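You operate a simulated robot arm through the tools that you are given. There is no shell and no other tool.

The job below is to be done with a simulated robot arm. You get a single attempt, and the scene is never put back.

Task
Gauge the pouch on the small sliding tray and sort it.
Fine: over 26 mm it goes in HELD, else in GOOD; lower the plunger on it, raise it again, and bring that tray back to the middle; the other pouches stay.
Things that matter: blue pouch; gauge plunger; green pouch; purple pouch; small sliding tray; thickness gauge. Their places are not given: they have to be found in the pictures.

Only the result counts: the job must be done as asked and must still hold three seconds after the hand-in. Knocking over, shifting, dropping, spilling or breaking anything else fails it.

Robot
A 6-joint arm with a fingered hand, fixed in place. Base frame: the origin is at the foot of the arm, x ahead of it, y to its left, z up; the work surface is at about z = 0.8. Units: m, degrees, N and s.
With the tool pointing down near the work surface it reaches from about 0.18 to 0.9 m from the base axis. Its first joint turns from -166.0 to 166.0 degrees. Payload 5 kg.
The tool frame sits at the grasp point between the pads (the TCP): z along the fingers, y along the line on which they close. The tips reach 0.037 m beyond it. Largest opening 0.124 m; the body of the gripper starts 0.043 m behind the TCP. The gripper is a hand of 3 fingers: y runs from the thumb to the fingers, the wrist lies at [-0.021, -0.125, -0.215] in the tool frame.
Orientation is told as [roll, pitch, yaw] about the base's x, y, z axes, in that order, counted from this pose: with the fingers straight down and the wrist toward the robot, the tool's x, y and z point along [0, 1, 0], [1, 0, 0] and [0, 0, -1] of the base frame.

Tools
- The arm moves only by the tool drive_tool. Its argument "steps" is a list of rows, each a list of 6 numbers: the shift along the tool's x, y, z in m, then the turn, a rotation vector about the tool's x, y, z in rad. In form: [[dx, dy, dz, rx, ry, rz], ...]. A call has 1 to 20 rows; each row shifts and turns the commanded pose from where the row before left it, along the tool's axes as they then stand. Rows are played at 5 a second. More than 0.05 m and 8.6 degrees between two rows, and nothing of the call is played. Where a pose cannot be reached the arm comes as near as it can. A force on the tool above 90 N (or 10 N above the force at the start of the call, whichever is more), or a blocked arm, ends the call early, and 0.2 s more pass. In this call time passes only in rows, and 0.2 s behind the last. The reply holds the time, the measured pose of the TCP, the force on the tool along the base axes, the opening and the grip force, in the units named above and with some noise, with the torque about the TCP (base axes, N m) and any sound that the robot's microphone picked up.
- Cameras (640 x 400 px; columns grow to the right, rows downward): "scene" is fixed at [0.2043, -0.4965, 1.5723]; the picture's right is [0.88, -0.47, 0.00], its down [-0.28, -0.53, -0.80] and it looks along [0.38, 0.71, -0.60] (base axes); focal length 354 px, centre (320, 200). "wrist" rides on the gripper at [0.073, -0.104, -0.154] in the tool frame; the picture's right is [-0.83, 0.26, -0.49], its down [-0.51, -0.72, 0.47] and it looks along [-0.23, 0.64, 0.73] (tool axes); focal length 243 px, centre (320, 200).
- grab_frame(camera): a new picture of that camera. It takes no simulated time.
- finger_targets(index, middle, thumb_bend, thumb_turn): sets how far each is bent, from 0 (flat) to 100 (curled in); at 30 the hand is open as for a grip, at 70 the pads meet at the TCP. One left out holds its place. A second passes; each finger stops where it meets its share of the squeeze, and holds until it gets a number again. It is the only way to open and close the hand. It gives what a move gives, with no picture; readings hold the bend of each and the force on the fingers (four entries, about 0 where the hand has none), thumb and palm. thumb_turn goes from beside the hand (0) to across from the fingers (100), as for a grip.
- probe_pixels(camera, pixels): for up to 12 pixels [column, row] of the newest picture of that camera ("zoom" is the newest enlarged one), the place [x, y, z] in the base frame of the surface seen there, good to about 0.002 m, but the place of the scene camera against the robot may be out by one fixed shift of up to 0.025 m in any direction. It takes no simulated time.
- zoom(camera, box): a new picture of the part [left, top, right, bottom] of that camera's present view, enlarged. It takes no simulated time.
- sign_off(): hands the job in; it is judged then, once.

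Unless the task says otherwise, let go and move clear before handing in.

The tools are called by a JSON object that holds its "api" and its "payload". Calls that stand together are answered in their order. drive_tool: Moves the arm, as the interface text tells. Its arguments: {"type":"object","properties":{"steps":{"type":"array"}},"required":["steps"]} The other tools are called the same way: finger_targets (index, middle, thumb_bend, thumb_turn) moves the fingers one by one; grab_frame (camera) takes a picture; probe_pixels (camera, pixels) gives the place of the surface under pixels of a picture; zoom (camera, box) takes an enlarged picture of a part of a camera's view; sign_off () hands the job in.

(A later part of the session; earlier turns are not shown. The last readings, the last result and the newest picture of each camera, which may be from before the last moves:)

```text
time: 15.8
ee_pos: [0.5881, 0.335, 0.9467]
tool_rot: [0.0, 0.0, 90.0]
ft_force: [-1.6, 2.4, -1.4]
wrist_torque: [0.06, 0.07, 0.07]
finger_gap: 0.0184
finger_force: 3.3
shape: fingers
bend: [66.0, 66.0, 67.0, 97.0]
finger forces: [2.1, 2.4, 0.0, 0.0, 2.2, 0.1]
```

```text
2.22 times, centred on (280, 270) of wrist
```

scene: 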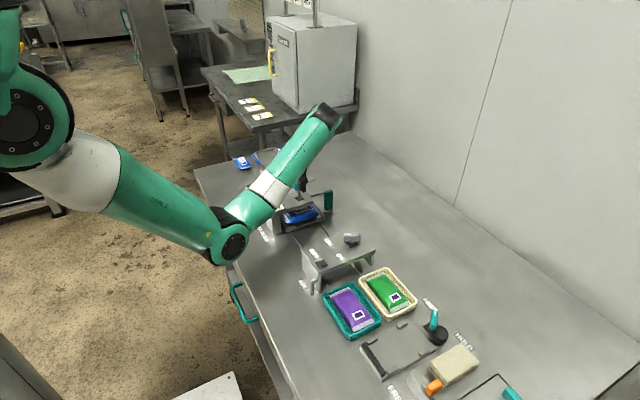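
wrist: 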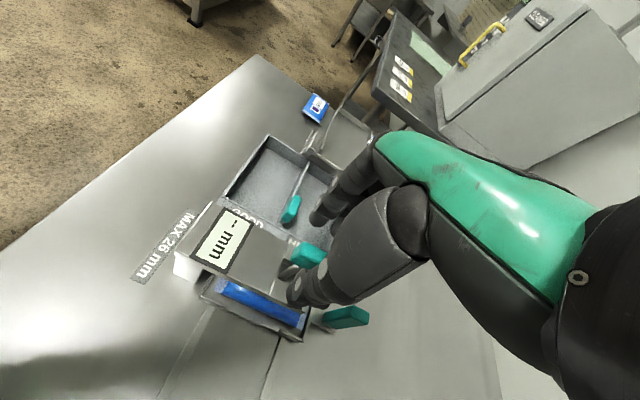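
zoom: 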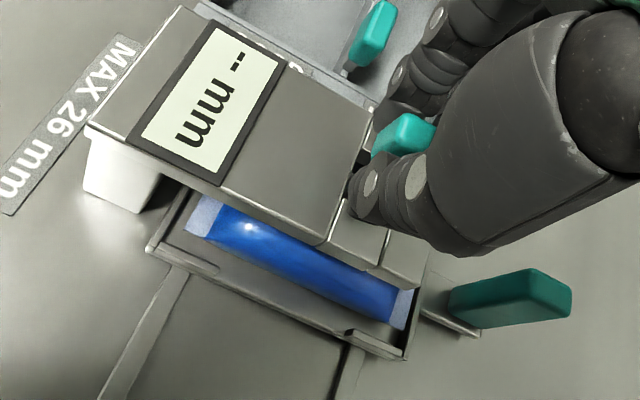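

The knob moves with the fingers at low force. Continue lowering.

{"api": "drive_tool", "payload": {"steps": [[0, 0, 0.003, 0, 0, 0], [0, 0, 0.003, 0, 0, 0], [0, 0, 0.003, 0, 0, 0]]}}

{"api": "zoom", "payload": {"camera": "wrist", "box": [160, 180, 400, 360]}}

{"api": "zoom", "payload": {"camera": "scene", "box": [250, 150, 370, 230]}}

```text
time: 16.6
ee_pos: [0.5873, 0.3355, 0.9368]
tool_rot: [-0.1, 0.0, 90.0]
ft_force: [0.0, 0.4, 0.2]
wrist_torque: [0.04, 0.02, 0.02]
finger_gap: 0.0163
finger_force: 2.3
shape: fingers
bend: [67.0, 67.0, 67.0, 97.0]
finger forces: [1.1, 1.0, 0.0, 0.0, 1.1, 0.1]
```

```text
2.22 times, centred on (280, 270) of wrist
```

zoom: 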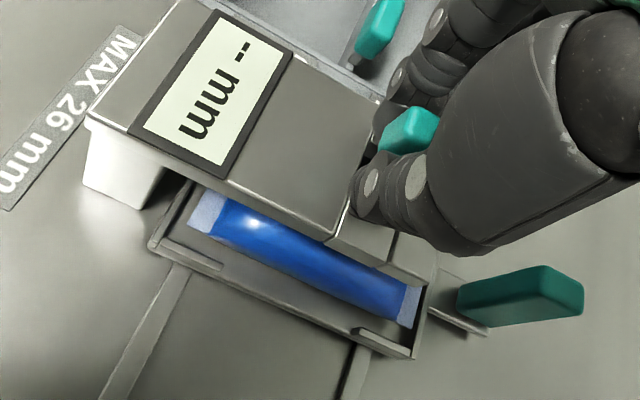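

```text
5.00 times, centred on (310, 190) of scene
```

zoom: 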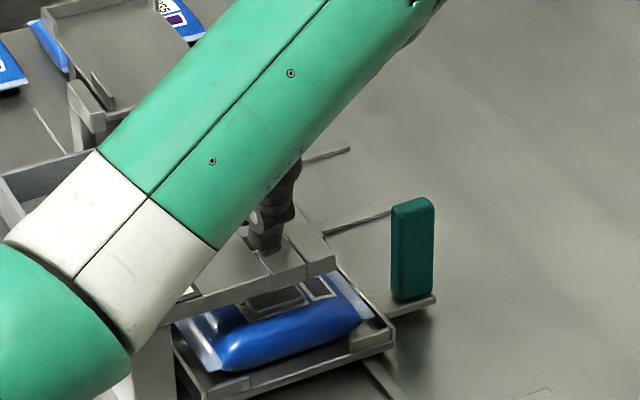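

The plunger plate has come down near the pouch but grip changed slightly (gap 0.0163), so the fingers may be slipping on the knob. I'll probe the knob height and the plate.

{"api": "grab_frame", "payload": {"camera": "wrist"}}

{"api": "grab_frame", "payload": {"camera": "scene"}}

{"api": "probe_pixels", "payload": {"camera": "wrist", "pixels": [[344, 234], [340, 240], [348, 236], [320, 262], [325, 255], [262, 280], [300, 300]]}}

{"api": "probe_pixels", "payload": {"camera": "scene", "pixels": [[303, 210], [306, 209], [300, 211], [312, 207], [308, 214], [305, 200]]}}

{"api": "zoom", "payload": {"camera": "scene", "box": [280, 180, 340, 230]}}

```text
taken
```

wrist: 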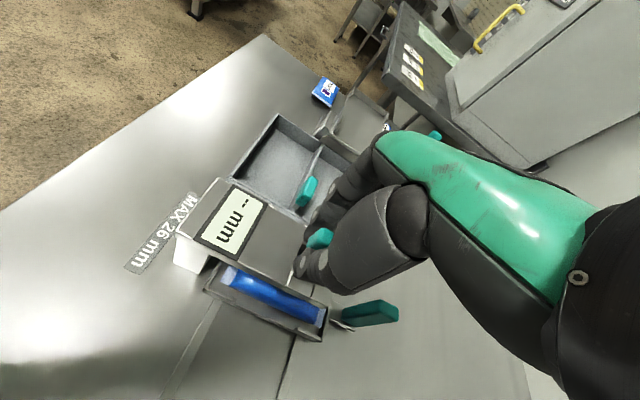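

```text
taken
```

scene: 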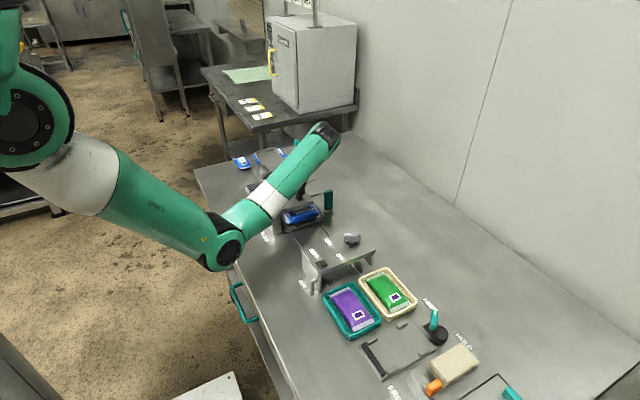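

```text
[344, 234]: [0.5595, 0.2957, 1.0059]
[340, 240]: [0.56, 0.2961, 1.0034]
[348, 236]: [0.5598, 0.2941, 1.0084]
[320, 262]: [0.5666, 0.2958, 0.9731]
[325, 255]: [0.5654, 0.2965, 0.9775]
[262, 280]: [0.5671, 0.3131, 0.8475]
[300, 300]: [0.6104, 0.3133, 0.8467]
```

```text
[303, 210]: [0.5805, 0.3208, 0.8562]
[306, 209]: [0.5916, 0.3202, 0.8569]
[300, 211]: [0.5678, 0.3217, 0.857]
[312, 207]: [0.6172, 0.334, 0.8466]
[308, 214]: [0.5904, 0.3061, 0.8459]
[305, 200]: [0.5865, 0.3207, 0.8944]
```

```text
8.00 times, centred on (310, 205) of scene
```

zoom: 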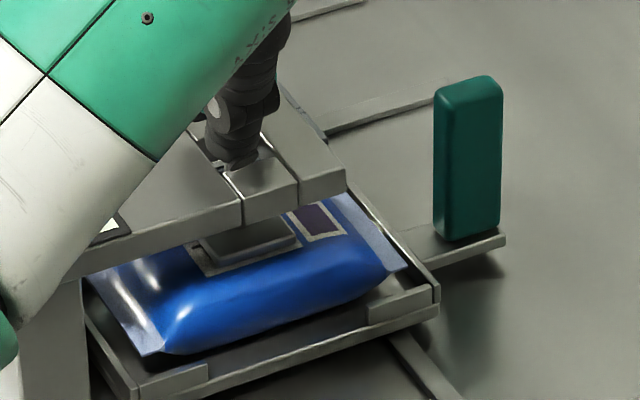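

The plate has come to within a few mm of the pouch. Lower in 1.5 mm steps watching force and display.

{"api": "drive_tool", "payload": {"steps": [[0, 0, 0.0015, 0, 0, 0], [0, 0, 0.0015, 0, 0, 0]]}}

{"api": "zoom", "payload": {"camera": "scene", "box": [280, 180, 340, 230]}}

{"api": "zoom", "payload": {"camera": "wrist", "box": [160, 170, 340, 290]}}

```text
time: 17.2
ee_pos: [0.5882, 0.3356, 0.9335]
tool_rot: [0.0, 0.1, 90.1]
ft_force: [0.5, 0.2, -0.3]
wrist_torque: [-0.01, -0.02, -0.02]
finger_gap: 0.0148
finger_force: 0.7
shape: fingers
bend: [67.0, 68.0, 67.0, 97.0]
finger forces: [0.5, 0.1, 0.1, 0.1, 0.7, 0.0]
```

```text
8.00 times, centred on (310, 205) of scene
```

zoom: 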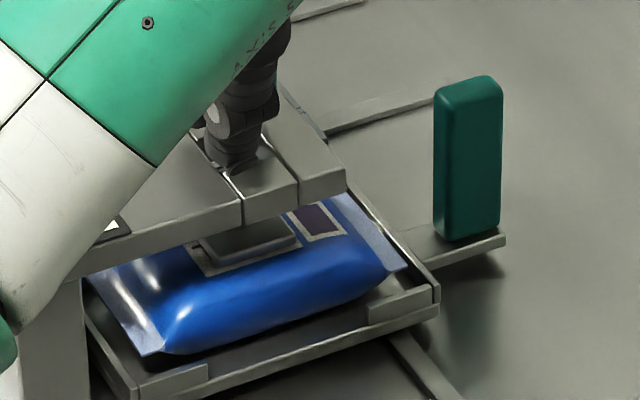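

```text
3.33 times, centred on (250, 230) of wrist
```

zoom: 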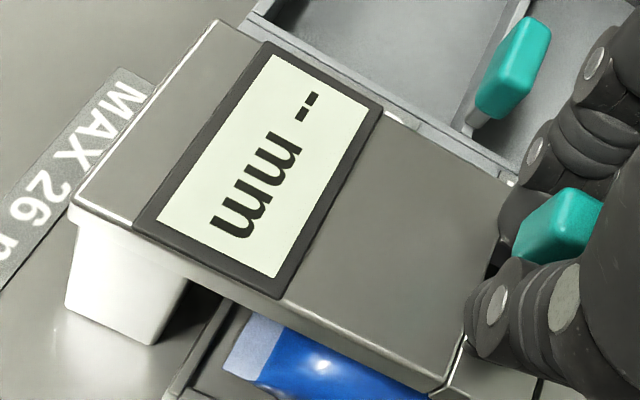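

The plate didn't move in the last step, and the fingers are slipping down the knob. I'll probe the knob's current height.

{"api": "probe_pixels", "payload": {"camera": "zoom", "pixels": [[555, 210], [575, 205], [540, 235], [560, 235], [590, 215]]}}

{"api": "probe_pixels", "payload": {"camera": "scene", "pixels": [[308, 206], [309, 211], [310, 212], [311, 208], [313, 210], [310, 209]]}}

```text
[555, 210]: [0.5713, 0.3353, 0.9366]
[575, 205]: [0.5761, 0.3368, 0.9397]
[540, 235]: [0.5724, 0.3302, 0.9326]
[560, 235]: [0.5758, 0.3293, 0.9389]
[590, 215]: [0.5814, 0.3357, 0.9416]
```

```text
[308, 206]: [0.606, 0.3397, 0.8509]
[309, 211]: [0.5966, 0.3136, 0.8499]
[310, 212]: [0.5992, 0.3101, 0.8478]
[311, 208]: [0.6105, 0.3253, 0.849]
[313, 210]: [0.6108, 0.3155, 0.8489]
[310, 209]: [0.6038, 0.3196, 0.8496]
```

The knob top is at 0.941 — it went down 14 mm while the hand went 26 mm. I'll re-grip a bit higher with a firmer squeeze and push again.

{"api": "finger_targets", "payload": {"index": 58, "middle": 58, "thumb_bend": 58}}

{"api": "drive_tool", "payload": {"steps": [[0, -0.001, -0.005, 0, 0, 0], [0, 0, -0.003, 0, 0, 0]]}}

{"api": "finger_targets", "payload": {"index": 78, "middle": 78, "thumb_bend": 78}}

{"api": "zoom", "payload": {"camera": "scene", "box": [280, 180, 340, 230]}}

{"api": "zoom", "payload": {"camera": "wrist", "box": [190, 170, 370, 290]}}

```text
time: 18.2
ee_pos: [0.5874, 0.3356, 0.9363]
tool_rot: [0.0, 0.1, 90.1]
ft_force: [-0.3, -0.1, 0.5]
wrist_torque: [-0.02, -0.02, 0.01]
finger_gap: 0.0453
finger_force: 0.1
shape: fingers
bend: [57.0, 57.0, 57.0, 97.0]
finger forces: [0.0, 0.1, 0.0, 0.1, 0.1, 0.0]
```

```text
time: 18.8
ee_pos: [0.5879, 0.3345, 0.9426]
tool_rot: [0.0, 0.1, 90.1]
ft_force: [0.2, 0.4, -0.2]
wrist_torque: [-0.01, 0.01, 0.01]
finger_gap: 0.0455
finger_force: 0.0
shape: fingers
bend: [57.0, 57.0, 57.0, 97.0]
finger forces: [0.0, 0.0, 0.1, 0.0, 0.1, 0.0]
```

```text
time: 19.8
ee_pos: [0.5879, 0.3349, 0.9432]
tool_rot: [0.0, 0.0, 90.0]
ft_force: [3.5, 12.2, -0.4]
wrist_torque: [0.21, -0.07, 0.28]
finger_gap: 0.0149
finger_force: 24.6
shape: fingers
bend: [72.0, 65.0, 69.0, 97.0]
finger forces: [14.5, 16.9, 0.0, 0.1, 18.4, 0.0]
```

```text
8.00 times, centred on (310, 205) of scene
```

zoom: 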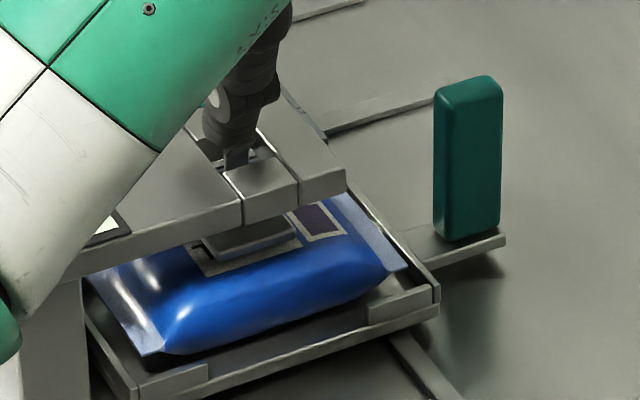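

```text
3.33 times, centred on (280, 230) of wrist
```

zoom: 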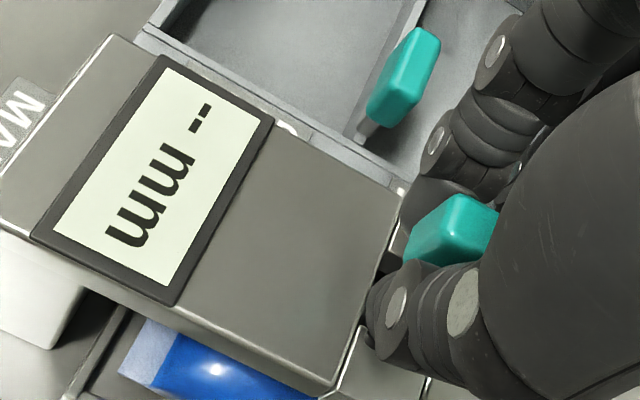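

Grip is now firm (25 N). I'll relieve the side load (12 N in y) with a small +y shift and press down 3 mm.

{"api": "drive_tool", "payload": {"steps": [[0, 0.0015, 0, 0, 0, 0], [0, 0, 0.0015, 0, 0, 0], [0, 0, 0.0015, 0, 0, 0]]}}

{"api": "zoom", "payload": {"camera": "scene", "box": [280, 180, 340, 230]}}

{"api": "zoom", "payload": {"camera": "wrist", "box": [190, 170, 370, 290]}}

```text
time: 20.6
ee_pos: [0.5889, 0.3359, 0.9403]
tool_rot: [-0.1, 0.1, 90.1]
ft_force: [1.4, 3.0, 0.4]
wrist_torque: [-0.06, 0.04, 0.26]
finger_gap: 0.015
finger_force: 23.3
shape: fingers
bend: [72.0, 66.0, 69.0, 97.0]
finger forces: [12.1, 14.0, 0.0, 0.0, 20.2, 0.0]
```

```text
8.00 times, centred on (310, 205) of scene
```

zoom: 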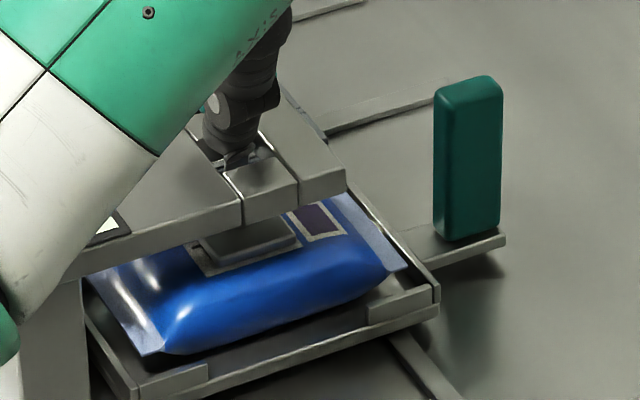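

```text
3.33 times, centred on (280, 230) of wrist
```

zoom: 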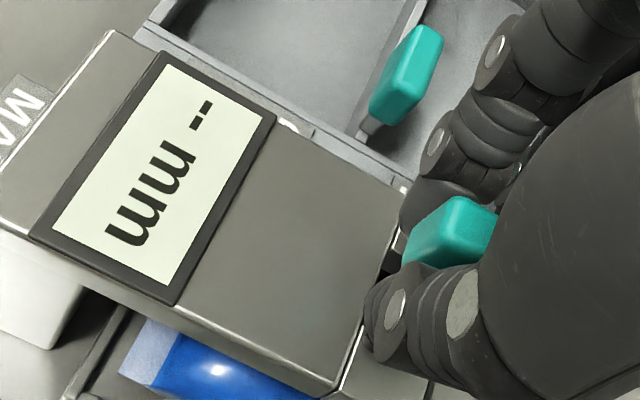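

The knob now follows with no vertical resistance yet. Continue down 3 mm.

{"api": "drive_tool", "payload": {"steps": [[0, 0, 0.0015, 0, 0, 0], [0, 0, 0.0015, 0, 0, 0]]}}

{"api": "zoom", "payload": {"camera": "scene", "box": [280, 180, 340, 230]}}

{"api": "zoom", "payload": {"camera": "wrist", "box": [190, 170, 370, 290]}}

```text
time: 21.2
ee_pos: [0.5884, 0.3363, 0.9379]
tool_rot: [0.0, -0.1, 90.1]
ft_force: [0.2, 4.7, 7.2]
wrist_torque: [0.09, 0.05, 0.31]
finger_gap: 0.0139
finger_force: 21.1
shape: fingers
bend: [72.0, 72.0, 69.0, 97.0]
finger forces: [11.0, 13.6, 0.0, 0.0, 18.0, 0.0]
```

```text
8.00 times, centred on (310, 205) of scene
```

zoom: 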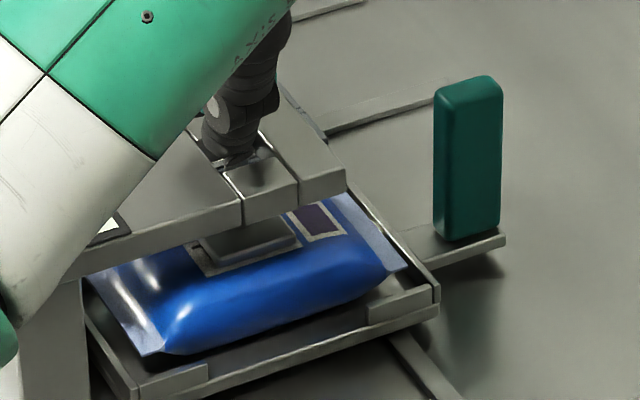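

```text
3.33 times, centred on (280, 230) of wrist
```

zoom: 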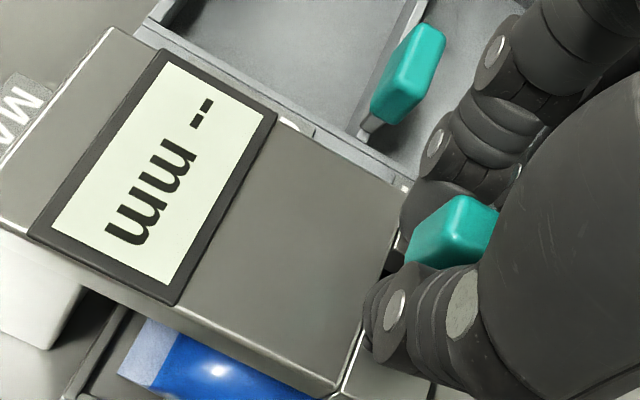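

There is now 7 N upward resistance but the display is still "--". I'll probe the knob top and plate to see which part is touching.

{"api": "probe_pixels", "payload": {"camera": "zoom", "pixels": [[440, 210], [460, 205], [480, 215], [450, 240], [430, 250], [395, 300], [380, 320]]}}

{"api": "zoom", "payload": {"camera": "scene", "box": [295, 190, 325, 215]}}

{"api": "probe_pixels", "payload": {"camera": "zoom", "pixels": [[220, 300], [220, 325], [300, 280], [310, 320], [200, 390], [180, 240], [180, 130], [250, 130]]}}

```text
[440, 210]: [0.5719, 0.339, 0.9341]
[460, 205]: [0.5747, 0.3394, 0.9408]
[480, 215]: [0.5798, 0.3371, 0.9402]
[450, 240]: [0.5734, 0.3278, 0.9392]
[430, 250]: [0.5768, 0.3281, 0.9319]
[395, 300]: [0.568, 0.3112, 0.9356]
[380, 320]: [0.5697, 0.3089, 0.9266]
```

```text
16.00 times, centred on (310, 202) of scene
```

zoom: 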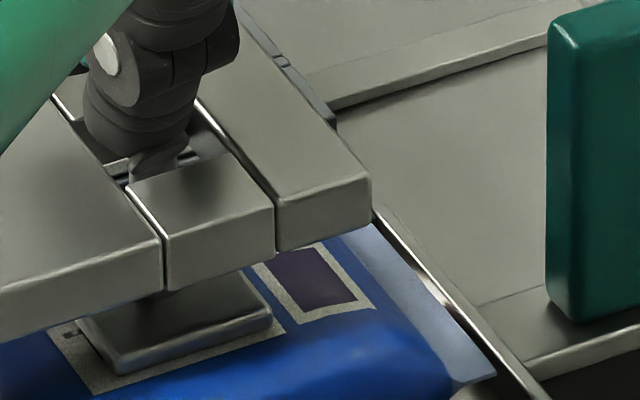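

```text
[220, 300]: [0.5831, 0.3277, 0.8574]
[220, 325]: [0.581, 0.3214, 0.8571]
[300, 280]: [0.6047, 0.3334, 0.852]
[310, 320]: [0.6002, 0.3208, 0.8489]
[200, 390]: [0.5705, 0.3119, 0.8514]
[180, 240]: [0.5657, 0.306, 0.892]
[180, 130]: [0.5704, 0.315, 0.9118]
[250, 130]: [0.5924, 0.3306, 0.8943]
```

The plate rests on the label, and my fingertips (z≈0.895) seem to be touching the gauge body instead of pushing. I'll re-grip higher on the knob so the tips stay clear, with firm squeeze.

{"api": "finger_targets", "payload": {"index": 58, "middle": 58, "thumb_bend": 58}}

{"api": "drive_tool", "payload": {"steps": [[0, -0.0005, -0.008, 0, 0, 0], [0, 0, -0.008, 0, 0, 0]]}}

{"api": "zoom", "payload": {"camera": "scene", "box": [290, 180, 330, 215]}}

{"api": "zoom", "payload": {"camera": "wrist", "box": [190, 170, 370, 290]}}

```text
time: 22.2
ee_pos: [0.5886, 0.336, 0.9365]
tool_rot: [0.0, 0.0, 90.0]
ft_force: [0.4, 0.2, 0.2]
wrist_torque: [-0.03, -0.01, -0.04]
finger_gap: 0.0454
finger_force: 0.0
shape: fingers
bend: [57.0, 57.0, 57.0, 97.0]
finger forces: [0.1, 0.0, 0.0, 0.0, 0.0, 0.0]
```

```text
time: 22.8
ee_pos: [0.5883, 0.3355, 0.9531]
tool_rot: [0.0, 0.0, 90.0]
ft_force: [0.1, -0.1, -0.6]
wrist_torque: [-0.02, 0.01, 0.01]
finger_gap: 0.0455
finger_force: 0.1
shape: fingers
bend: [57.0, 57.0, 57.0, 97.0]
finger forces: [0.1, 0.0, 0.1, 0.1, 0.0, 0.0]
```

```text
11.43 times, centred on (310, 198) of scene
```

zoom: 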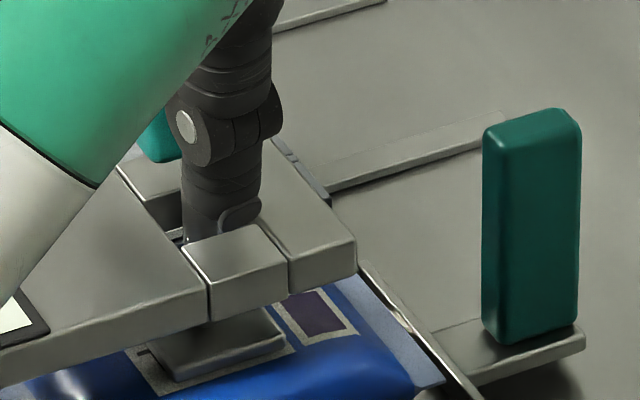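

```text
3.33 times, centred on (280, 230) of wrist
```

zoom: 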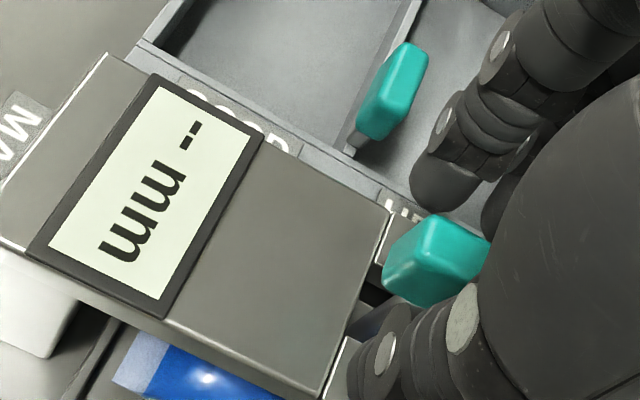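

The plunger stays down by itself with the plate on (or just over) the pouch; display still "--". Now grip high and press.

{"api": "finger_targets", "payload": {"index": 76, "middle": 76, "thumb_bend": 76}}

{"api": "drive_tool", "payload": {"steps": [[0, 0.001, 0, 0, 0, 0], [0, 0, 0.0015, 0, 0, 0], [0, 0, 0.0015, 0, 0, 0]]}}

{"api": "zoom", "payload": {"camera": "scene", "box": [290, 180, 330, 215]}}

{"api": "zoom", "payload": {"camera": "wrist", "box": [190, 170, 370, 290]}}

```text
time: 23.8
ee_pos: [0.5878, 0.3337, 0.9535]
tool_rot: [0.0, 0.1, 90.0]
ft_force: [3.2, 10.6, -0.5]
wrist_torque: [0.11, -0.03, 0.23]
finger_gap: 0.0156
finger_force: 21.6
shape: fingers
bend: [72.0, 65.0, 69.0, 97.0]
finger forces: [12.8, 14.2, 0.1, 0.1, 16.7, 0.1]
```

```text
time: 24.6
ee_pos: [0.5882, 0.3362, 0.9502]
tool_rot: [-0.1, 0.0, 90.0]
ft_force: [3.0, 4.2, 4.9]
wrist_torque: [-0.06, 0.02, 0.2]
finger_gap: 0.0155
finger_force: 22.0
shape: fingers
bend: [72.0, 66.0, 69.0, 97.0]
finger forces: [12.5, 11.8, 0.1, 0.0, 20.0, 0.1]
```

```text
11.43 times, centred on (310, 198) of scene
```

zoom: 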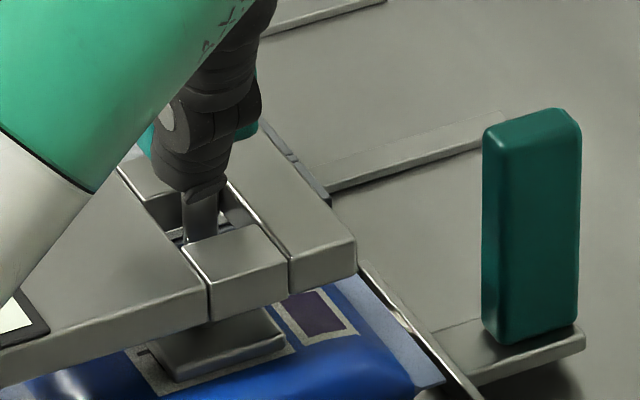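

```text
3.33 times, centred on (280, 230) of wrist
```

zoom: 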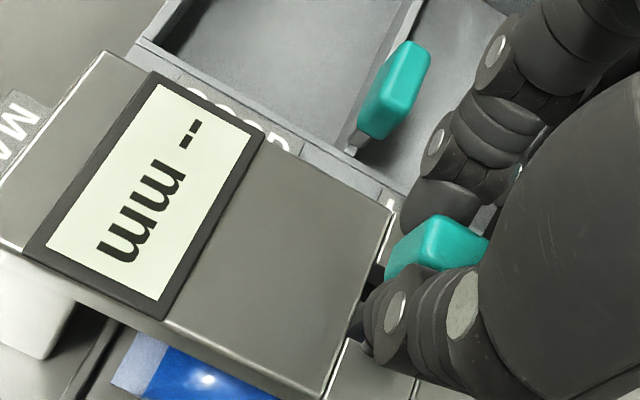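

Fingers are clear of the body now and there's 4.9 N upward push through the knob. Press a little more.

{"api": "drive_tool", "payload": {"steps": [[0, 0, 0.0015, 0, 0, 0], [0, 0, 0.0015, 0, 0, 0]]}}

{"api": "zoom", "payload": {"camera": "scene", "box": [290, 180, 330, 215]}}

{"api": "zoom", "payload": {"camera": "wrist", "box": [190, 170, 370, 290]}}

```text
time: 25.2
ee_pos: [0.5889, 0.3367, 0.9481]
tool_rot: [-0.3, -0.1, 90.2]
ft_force: [2.8, 7.7, 16.3]
wrist_torque: [0.0, 0.04, 0.23]
finger_gap: 0.0152
finger_force: 24.8
shape: fingers
bend: [73.0, 72.0, 69.0, 97.0]
finger forces: [15.6, 13.8, 0.0, 0.1, 21.6, 0.0]
```

```text
11.43 times, centred on (310, 198) of scene
```

zoom: 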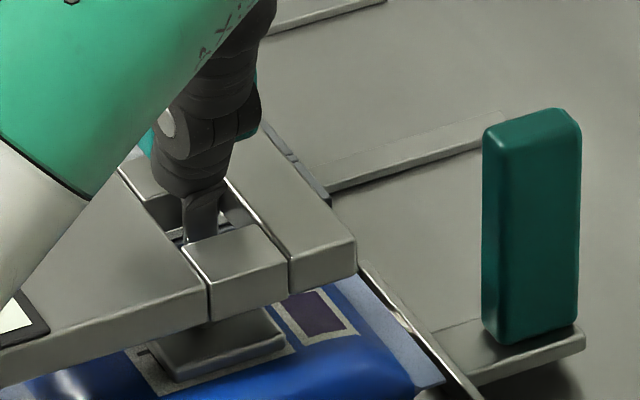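

```text
3.33 times, centred on (280, 230) of wrist
```

zoom: 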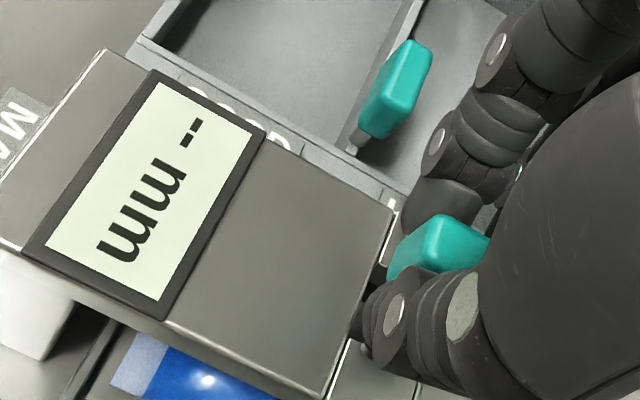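

16 N upward but display still "--". I'll re-check the knob top, plate and pouch surface heights to see if the plate really touches.

{"api": "probe_pixels", "payload": {"camera": "zoom", "pixels": [[415, 240], [435, 225], [460, 235], [440, 260], [400, 260], [250, 270], [190, 380], [210, 375]]}}

{"api": "zoom", "payload": {"camera": "scene", "box": [295, 195, 325, 215]}}

{"api": "probe_pixels", "payload": {"camera": "zoom", "pixels": [[170, 270], [200, 250], [260, 230], [150, 330], [230, 310], [270, 275], [320, 230], [300, 260], [120, 260], [90, 200], [340, 200], [200, 330]]}}

{"api": "grab_frame", "payload": {"camera": "wrist"}}

```text
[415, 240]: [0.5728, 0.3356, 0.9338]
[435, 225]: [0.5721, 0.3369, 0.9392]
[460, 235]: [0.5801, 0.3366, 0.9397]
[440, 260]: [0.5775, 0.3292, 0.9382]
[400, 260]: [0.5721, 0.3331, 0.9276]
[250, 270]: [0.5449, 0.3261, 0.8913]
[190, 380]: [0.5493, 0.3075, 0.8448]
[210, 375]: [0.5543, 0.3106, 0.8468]
```

```text
16.00 times, centred on (310, 205) of scene
```

zoom: 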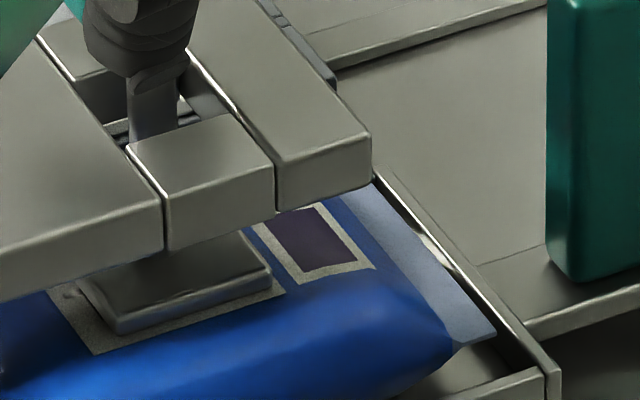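

```text
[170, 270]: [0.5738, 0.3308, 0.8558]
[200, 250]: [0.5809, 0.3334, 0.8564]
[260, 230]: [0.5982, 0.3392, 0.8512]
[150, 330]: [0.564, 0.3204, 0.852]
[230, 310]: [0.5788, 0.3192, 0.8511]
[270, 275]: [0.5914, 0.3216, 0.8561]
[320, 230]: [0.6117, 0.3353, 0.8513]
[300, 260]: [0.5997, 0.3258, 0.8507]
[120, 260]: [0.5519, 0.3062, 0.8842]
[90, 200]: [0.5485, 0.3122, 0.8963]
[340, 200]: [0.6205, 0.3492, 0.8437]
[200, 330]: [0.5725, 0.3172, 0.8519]
```

```text
taken
```

wrist: 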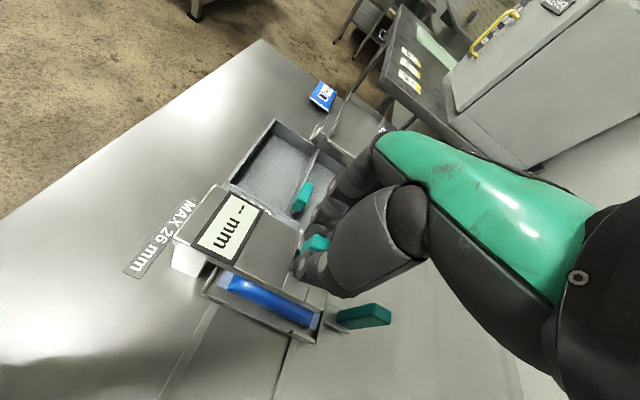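

The plate (5 mm thick) lies on the pouch surface, so contact is made. I'll hold the press for a second to see if the display responds.

{"api": "drive_tool", "payload": {"steps": [[0, 0, 0, 0, 0, 0], [0, 0, 0, 0, 0, 0], [0, 0, 0, 0, 0, 0], [0, 0, 0, 0, 0, 0], [0, 0, 0, 0, 0, 0], [0, 0, 0, 0, 0, 0]]}}

{"api": "zoom", "payload": {"camera": "wrist", "box": [160, 170, 370, 320]}}

```text
time: 26.6
ee_pos: [0.5885, 0.3363, 0.9474]
tool_rot: [-0.1, 0.0, 90.1]
ft_force: [9.0, 15.4, 20.0]
wrist_torque: [0.24, -0.2, 0.24]
finger_gap: 0.0149
finger_force: 27.3
shape: fingers
bend: [74.0, 72.0, 69.0, 97.0]
finger forces: [17.1, 17.4, 0.1, 0.0, 19.7, 0.0]
```

```text
2.67 times, centred on (265, 245) of wrist
```

zoom: 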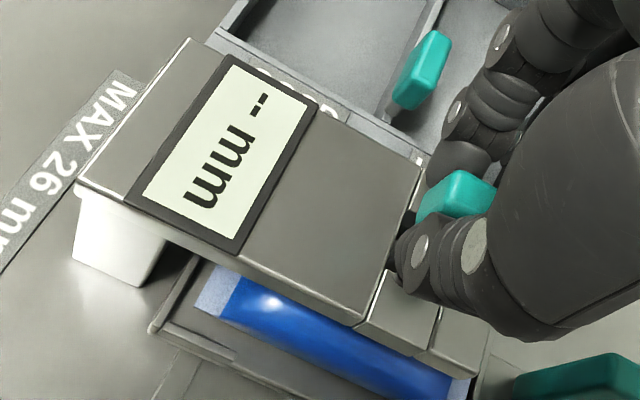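

Still "--" at 20 N. I'll release the knob to drop the side load and see whether the display shows a value with the plunger resting freely.

{"api": "finger_targets", "payload": {"index": 56, "middle": 56, "thumb_bend": 56}}

{"api": "zoom", "payload": {"camera": "wrist", "box": [160, 170, 370, 320]}}

{"api": "probe_pixels", "payload": {"camera": "zoom", "pixels": [[450, 195], [470, 190], [480, 205], [440, 215], [460, 220]]}}

```text
time: 27.6
ee_pos: [0.5872, 0.3355, 0.9463]
tool_rot: [0.0, 0.1, 90.1]
ft_force: [-0.9, 0.0, 0.8]
wrist_torque: [0.02, 0.03, -0.01]
finger_gap: 0.0484
finger_force: 0.0
shape: fingers
bend: [56.0, 56.0, 56.0, 97.0]
finger forces: [0.0, 0.0, 0.0, 0.0, 0.1, 0.0]
```

```text
2.67 times, centred on (265, 245) of wrist
```

zoom: 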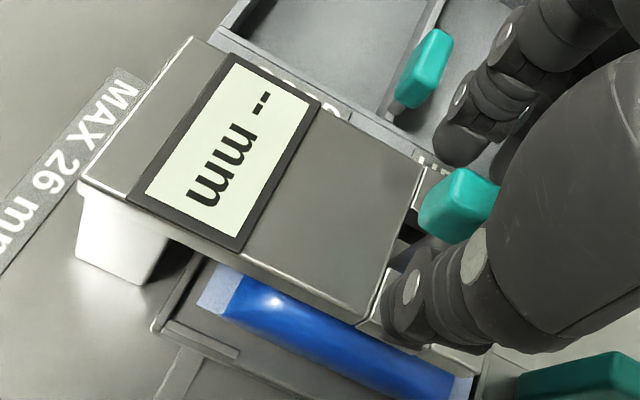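

```text
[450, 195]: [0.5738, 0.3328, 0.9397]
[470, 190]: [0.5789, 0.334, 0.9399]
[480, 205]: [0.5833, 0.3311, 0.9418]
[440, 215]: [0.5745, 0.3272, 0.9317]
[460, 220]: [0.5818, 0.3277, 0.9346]
```

The display shows nothing while lowered, so perhaps it reads on completing the stroke. I'll grip the knob and raise it back to the top, then look.

{"api": "drive_tool", "payload": {"steps": [[0, -0.0008, -0.003, 0, 0, 0]]}}

{"api": "finger_targets", "payload": {"index": 72, "middle": 72, "thumb_bend": 72}}

{"api": "drive_tool", "payload": {"steps": [[0, 0.0005, -0.003, 0, 0, 0], [0, 0, -0.003, 0, 0, 0], [0, 0, -0.003, 0, 0, 0]]}}

{"api": "zoom", "payload": {"camera": "wrist", "box": [160, 170, 370, 320]}}

{"api": "zoom", "payload": {"camera": "scene", "box": [290, 180, 330, 215]}}

```text
time: 28.0
ee_pos: [0.5878, 0.3363, 0.9498]
tool_rot: [-0.1, -0.1, 90.1]
ft_force: [-0.8, -0.2, -0.3]
wrist_torque: [0.01, 0.0, 0.01]
finger_gap: 0.0485
finger_force: 0.0
shape: fingers
bend: [56.0, 56.0, 56.0, 97.0]
finger forces: [0.1, 0.1, 0.1, 0.0, 0.0, 0.0]
```

```text
time: 29.0
ee_pos: [0.5892, 0.3355, 0.9496]
tool_rot: [0.0, 0.0, 90.2]
ft_force: [1.7, 7.8, -1.2]
wrist_torque: [0.18, -0.01, 0.11]
finger_gap: 0.0163
finger_force: 12.3
shape: fingers
bend: [71.0, 66.0, 68.0, 97.0]
finger forces: [8.0, 8.2, 0.1, 0.0, 8.4, 0.0]
```

```text
time: 29.8
ee_pos: [0.5876, 0.3346, 0.9577]
tool_rot: [0.0, 0.2, 90.1]
ft_force: [2.7, 6.7, -3.4]
wrist_torque: [0.14, -0.02, 0.1]
finger_gap: 0.0165
finger_force: 11.9
shape: fingers
bend: [71.0, 66.0, 68.0, 97.0]
finger forces: [7.6, 7.7, 0.0, 0.0, 8.6, 0.0]
```

```text
2.67 times, centred on (265, 245) of wrist
```

zoom: 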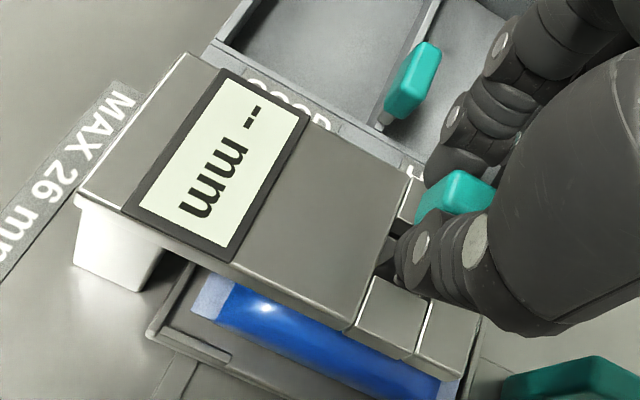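

```text
11.43 times, centred on (310, 198) of scene
```

zoom: 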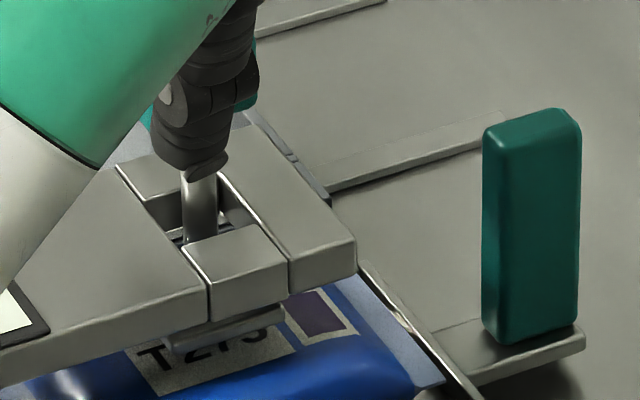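

The plunger lifts easily; display unchanged. I'll raise it fully, release, back off and check the tray alignment with the gauge and the rail end.

{"api": "drive_tool", "payload": {"steps": [[0, 0, -0.003, 0, 0, 0], [0, 0, -0.003, 0, 0, 0], [0, 0, -0.002, 0, 0, 0]]}}

{"api": "finger_targets", "payload": {"index": 54, "middle": 54, "thumb_bend": 54}}

{"api": "drive_tool", "payload": {"steps": [[0, 0, -0.02, 0, 0, 0], [0, 0, -0.03, 0, 0, 0], [-0.02, -0.02, -0.02, 0, 0, 0], [-0.03, -0.03, 0, 0, 0, 0], [-0.03, -0.03, 0, 0, 0, 0]]}}

{"api": "grab_frame", "payload": {"camera": "wrist"}}

{"api": "zoom", "payload": {"camera": "scene", "box": [250, 170, 350, 240]}}

```text
time: 30.6
ee_pos: [0.5875, 0.3364, 0.9646]
tool_rot: [0.1, 0.2, 90.1]
ft_force: [1.1, 7.7, -15.1]
wrist_torque: [0.18, -0.06, 0.05]
finger_gap: 0.0166
finger_force: 9.6
shape: fingers
bend: [71.0, 66.0, 67.0, 97.0]
finger forces: [7.0, 6.5, 0.0, 0.0, 6.6, 0.0]
```

```text
time: 31.6
ee_pos: [0.5876, 0.3365, 0.9672]
tool_rot: [0.0, 0.0, 90.0]
ft_force: [-0.7, -0.1, -0.2]
wrist_torque: [0.03, 0.05, 0.01]
finger_gap: 0.0546
finger_force: 0.0
shape: fingers
bend: [54.0, 54.0, 54.0, 97.0]
finger forces: [0.0, 0.1, 0.1, 0.1, 0.0, 0.0]
```

```text
time: 32.8
ee_pos: [0.6686, 0.2557, 1.0369]
tool_rot: [0.0, 0.1, 90.1]
ft_force: [-0.1, 0.0, 0.9]
wrist_torque: [0.03, 0.0, -0.03]
finger_gap: 0.055
finger_force: 0.0
shape: fingers
bend: [54.0, 54.0, 54.0, 97.0]
finger forces: [0.0, 0.0, 0.0, 0.1, 0.0, 0.0]
```

```text
taken
```

wrist: 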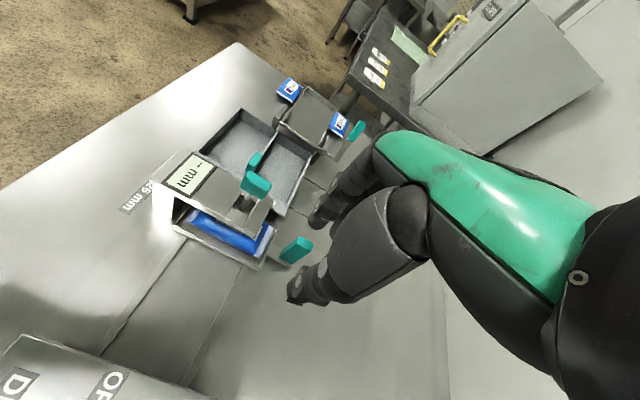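

```text
5.71 times, centred on (300, 205) of scene
```

zoom: 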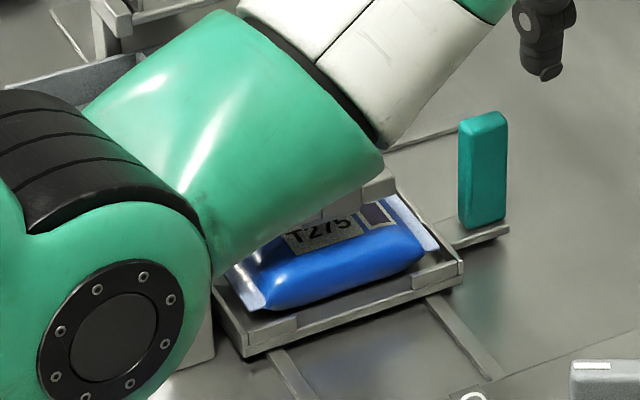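

The plunger reached its top stop (15 N downward felt). I'll zoom on the display, tray and rails.

{"api": "zoom", "payload": {"camera": "wrist", "box": [120, 130, 330, 290]}}

{"api": "probe_pixels", "payload": {"camera": "zoom", "pixels": [[400, 150], [420, 155], [440, 165], [175, 285], [430, 405], [480, 290], [300, 300], [390, 340], [545, 350], [420, 380], [210, 300], [490, 200]]}}

```text
2.50 times, centred on (225, 210) of wrist
```

zoom: 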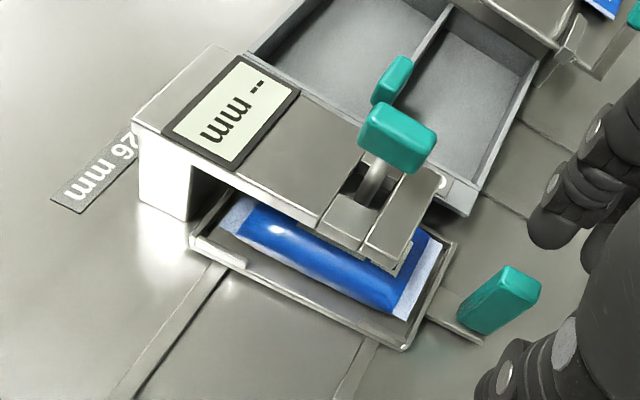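

```text
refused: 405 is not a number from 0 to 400
```

{"api": "probe_pixels", "payload": {"camera": "zoom", "pixels": [[380, 115], [415, 130], [395, 120], [195, 240], [405, 345], [452, 245], [300, 262], [390, 310], [505, 275], [520, 290], [215, 245], [440, 325]]}}

{"api": "zoom", "payload": {"camera": "wrist", "box": [180, 190, 300, 280]}}

```text
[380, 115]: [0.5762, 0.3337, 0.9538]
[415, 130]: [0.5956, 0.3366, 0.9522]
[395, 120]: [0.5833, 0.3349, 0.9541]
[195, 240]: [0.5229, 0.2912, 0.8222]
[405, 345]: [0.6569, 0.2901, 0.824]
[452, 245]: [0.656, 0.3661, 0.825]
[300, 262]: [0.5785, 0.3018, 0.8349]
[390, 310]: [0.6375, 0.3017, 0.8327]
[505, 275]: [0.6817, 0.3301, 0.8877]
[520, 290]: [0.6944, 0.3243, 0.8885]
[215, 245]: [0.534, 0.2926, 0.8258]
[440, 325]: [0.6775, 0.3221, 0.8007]
```

```text
4.44 times, centred on (240, 235) of wrist
```

zoom: 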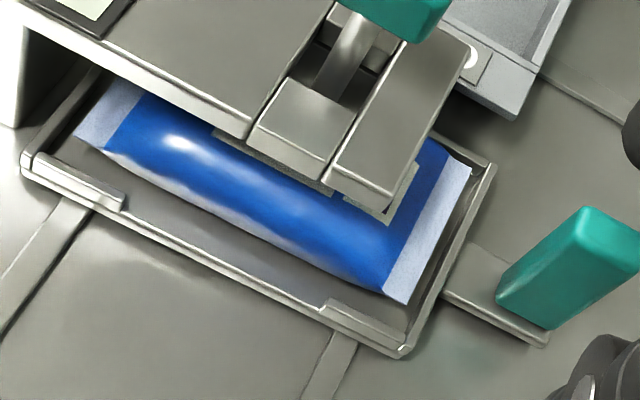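

The tray measures y 0.290–0.367 (centre ≈0.328, handle ≈0.327) while the plunger is at 0.334, so the tray is about 6 mm short of the gauge's centre. I'll go back to the handle and push it the rest of the way.

{"api": "finger_targets", "payload": {"index": 46, "middle": 46, "thumb_bend": 46}}

{"api": "drive_tool", "payload": {"steps": [[-0.0215, 0.035, 0, 0, 0, 0], [0, 0.036, 0, 0, 0, 0], [0, 0, 0.04, 0, 0, 0], [0, 0, 0.04, 0, 0, 0], [0, 0, 0.04, 0, 0, 0], [0, 0, 0.039, 0, 0, 0]]}}

{"api": "grab_frame", "payload": {"camera": "wrist"}}

```text
time: 33.8
ee_pos: [0.6681, 0.2555, 1.0366]
tool_rot: [0.0, 0.0, 90.1]
ft_force: [0.4, 0.5, -0.9]
wrist_torque: [-0.02, 0.02, -0.01]
finger_gap: 0.0795
finger_force: 0.0
shape: fingers
bend: [46.0, 46.0, 46.0, 97.0]
finger forces: [0.0, 0.1, 0.1, 0.0, 0.0, 0.0]
```

```text
time: 35.2
ee_pos: [0.6903, 0.3294, 0.8787]
tool_rot: [-0.1, 0.0, 90.1]
ft_force: [-0.4, 0.5, 1.4]
wrist_torque: [0.0, 0.03, 0.0]
finger_gap: 0.08
finger_force: 0.0
shape: fingers
bend: [46.0, 46.0, 46.0, 97.0]
finger forces: [0.0, 0.0, 0.1, 0.1, 0.0, 0.0]
```

```text
taken
```

wrist: 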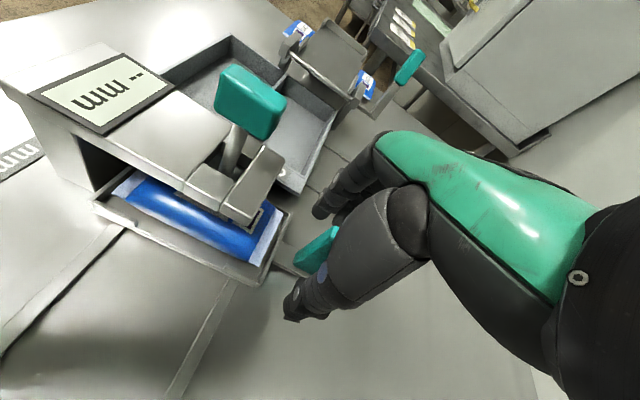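

The hand straddles the handle again. Close firmly, then push +y in small steps.

{"api": "finger_targets", "payload": {"index": 69, "middle": 69, "thumb_bend": 69}}

{"api": "drive_tool", "payload": {"steps": [[0, 0.003, 0, 0, 0, 0], [0, 0.003, 0, 0, 0, 0]]}}

{"api": "grab_frame", "payload": {"camera": "wrist"}}

{"api": "probe_pixels", "payload": {"camera": "wrist", "pixels": [[258, 282], [95, 205], [180, 245], [288, 220], [215, 230], [245, 90]]}}

```text
time: 36.2
ee_pos: [0.6891, 0.3289, 0.8757]
tool_rot: [0.0, 0.0, 90.1]
ft_force: [-0.2, 1.5, -2.2]
wrist_torque: [0.01, -0.01, 0.04]
finger_gap: 0.0178
finger_force: 4.2
shape: fingers
bend: [66.0, 67.0, 67.0, 97.0]
finger forces: [2.2, 2.3, 0.1, 0.0, 3.8, 0.0]
```

```text
time: 36.8
ee_pos: [0.6895, 0.3344, 0.8778]
tool_rot: [0.0, 0.0, 90.0]
ft_force: [0.6, -0.4, -2.4]
wrist_torque: [-0.07, -0.05, 0.05]
finger_gap: 0.018
finger_force: 3.9
shape: fingers
bend: [67.0, 67.0, 66.0, 97.0]
finger forces: [2.0, 2.1, 0.1, 0.1, 4.3, 0.0]
```

```text
taken
```

wrist: 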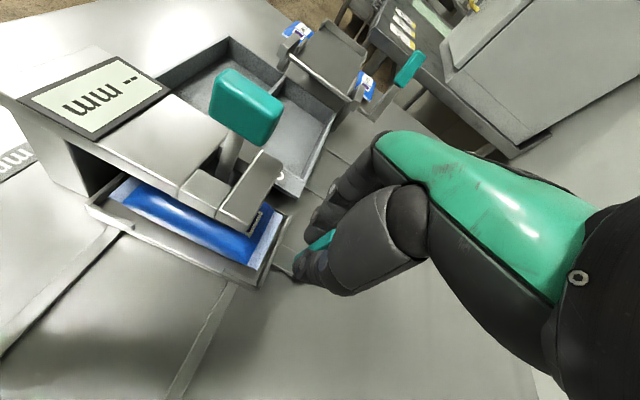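

```text
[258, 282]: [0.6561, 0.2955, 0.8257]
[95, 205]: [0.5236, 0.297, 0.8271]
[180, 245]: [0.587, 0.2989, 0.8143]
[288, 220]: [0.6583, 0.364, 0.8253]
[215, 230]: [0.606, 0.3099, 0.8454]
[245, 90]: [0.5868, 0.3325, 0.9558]
```

Front rim now at ≈0.2955, giving a tray centre ≈0.334. One more millimetre, then release and lift.

{"api": "drive_tool", "payload": {"steps": [[0, 0.001, 0, 0, 0, 0], [0, 0, 0, 0, 0, 0]]}}

{"api": "finger_targets", "payload": {"index": 52, "middle": 52, "thumb_bend": 52}}

{"api": "drive_tool", "payload": {"steps": [[0, 0, -0.02, 0, 0, 0], [0, 0, -0.03, 0, 0, 0], [0, 0, -0.04, 0, 0, 0], [0, 0, -0.04, 0, 0, 0]]}}

{"api": "zoom", "payload": {"camera": "wrist", "box": [90, 150, 310, 310]}}

```text
time: 37.4
ee_pos: [0.6885, 0.3334, 0.8771]
tool_rot: [0.0, 0.1, 90.1]
ft_force: [0.9, 0.1, -2.8]
wrist_torque: [0.01, -0.04, 0.04]
finger_gap: 0.0178
finger_force: 4.1
shape: fingers
bend: [67.0, 67.0, 66.0, 97.0]
finger forces: [2.0, 2.1, 0.0, 0.0, 4.0, 0.0]
```

```text
time: 38.4
ee_pos: [0.6887, 0.3335, 0.8786]
tool_rot: [0.0, -0.1, 90.1]
ft_force: [1.1, -0.3, 1.2]
wrist_torque: [-0.03, 0.0, 0.02]
finger_gap: 0.0611
finger_force: 0.1
shape: fingers
bend: [52.0, 52.0, 52.0, 97.0]
finger forces: [0.0, 0.0, 0.0, 0.0, 0.0, 0.1]
```

```text
time: 39.4
ee_pos: [0.69, 0.3341, 1.0074]
tool_rot: [0.1, 0.2, 90.0]
ft_force: [-0.3, 1.3, 0.2]
wrist_torque: [0.04, 0.03, 0.01]
finger_gap: 0.0608
finger_force: 0.0
shape: fingers
bend: [52.0, 52.0, 52.0, 97.0]
finger forces: [0.1, 0.1, 0.1, 0.0, 0.0, 0.0]
```

```text
2.50 times, centred on (200, 230) of wrist
```

zoom: 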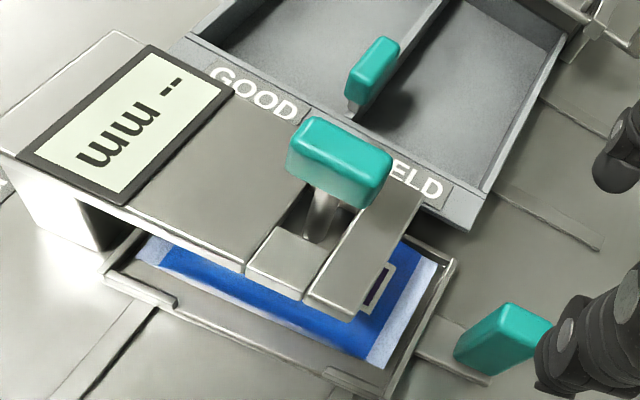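

Probing tray edges and the plunger from this clear view to verify the alignment.

{"api": "probe_pixels", "payload": {"camera": "zoom", "pixels": [[105, 275], [380, 393], [455, 262], [170, 300], [500, 325], [535, 320], [505, 300], [300, 320], [320, 150], [365, 175], [310, 125], [300, 262]]}}

```text
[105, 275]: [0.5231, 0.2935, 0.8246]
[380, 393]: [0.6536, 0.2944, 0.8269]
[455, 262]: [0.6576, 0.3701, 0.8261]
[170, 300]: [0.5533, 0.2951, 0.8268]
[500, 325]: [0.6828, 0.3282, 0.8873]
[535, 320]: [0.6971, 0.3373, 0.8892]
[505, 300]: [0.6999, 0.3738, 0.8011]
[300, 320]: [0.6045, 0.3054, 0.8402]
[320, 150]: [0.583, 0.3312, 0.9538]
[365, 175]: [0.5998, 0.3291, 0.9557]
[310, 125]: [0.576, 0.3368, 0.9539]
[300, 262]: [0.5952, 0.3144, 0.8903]
```

The tray is now centred at y≈0.332, within about 2 mm of the plunger. I'll re-grip the knob and lower it again.

{"api": "drive_tool", "payload": {"steps": [[0.034, 0, 0, 0, 0, 0], [0.034, 0, 0, 0, 0, 0], [0.034, 0.0005, 0, 0, 0, 0], [0, 0, 0.02, 0, 0, 0], [0, 0, 0.015, 0, 0, 0], [0, 0, 0.012, 0, 0, 0]]}}

{"api": "finger_targets", "payload": {"index": 71, "middle": 71, "thumb_bend": 71}}

{"api": "drive_tool", "payload": {"steps": [[0, 0.001, 0.003, 0, 0, 0], [0, 0, 0.003, 0, 0, 0], [0, 0, 0.003, 0, 0, 0]]}}

{"api": "zoom", "payload": {"camera": "wrist", "box": [160, 170, 370, 320]}}

{"api": "zoom", "payload": {"camera": "scene", "box": [290, 180, 330, 215]}}

```text
time: 40.8
ee_pos: [0.5878, 0.3346, 0.9598]
tool_rot: [0.0, 0.1, 90.1]
ft_force: [0.1, -0.4, -0.3]
wrist_torque: [0.01, -0.02, 0.01]
finger_gap: 0.0611
finger_force: 0.1
shape: fingers
bend: [52.0, 52.0, 52.0, 97.0]
finger forces: [0.1, 0.1, 0.0, 0.0, 0.1, 0.0]
```

```text
time: 41.8
ee_pos: [0.5883, 0.3355, 0.961]
tool_rot: [0.0, 0.0, 90.1]
ft_force: [0.3, 8.0, -5.0]
wrist_torque: [0.19, -0.01, 0.08]
finger_gap: 0.0171
finger_force: 9.2
shape: fingers
bend: [65.0, 67.0, 67.0, 97.0]
finger forces: [6.2, 6.6, 0.1, 0.0, 5.2, 0.0]
```

```text
time: 42.6
ee_pos: [0.5889, 0.336, 0.9518]
tool_rot: [-0.1, 0.0, 90.1]
ft_force: [1.3, 4.2, -1.0]
wrist_torque: [0.12, -0.01, 0.07]
finger_gap: 0.0168
finger_force: 8.9
shape: fingers
bend: [65.0, 67.0, 67.0, 97.0]
finger forces: [5.4, 5.7, 0.0, 0.0, 6.9, 0.1]
```

```text
2.67 times, centred on (265, 245) of wrist
```

zoom: 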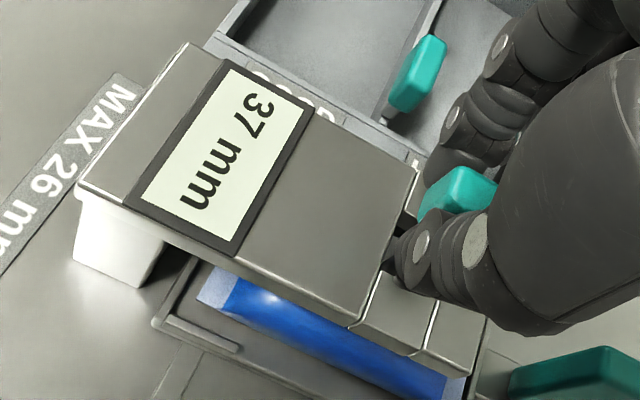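

```text
11.43 times, centred on (310, 198) of scene
```

zoom: 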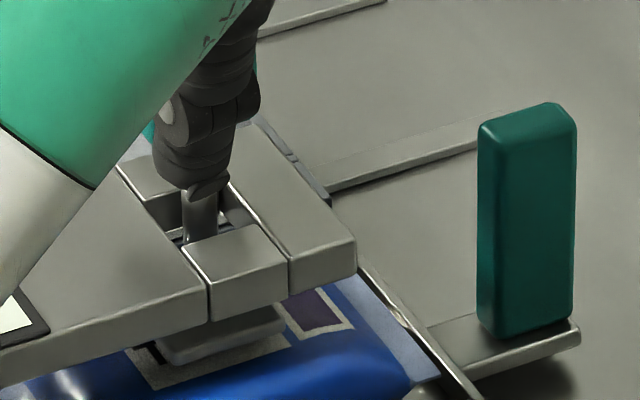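

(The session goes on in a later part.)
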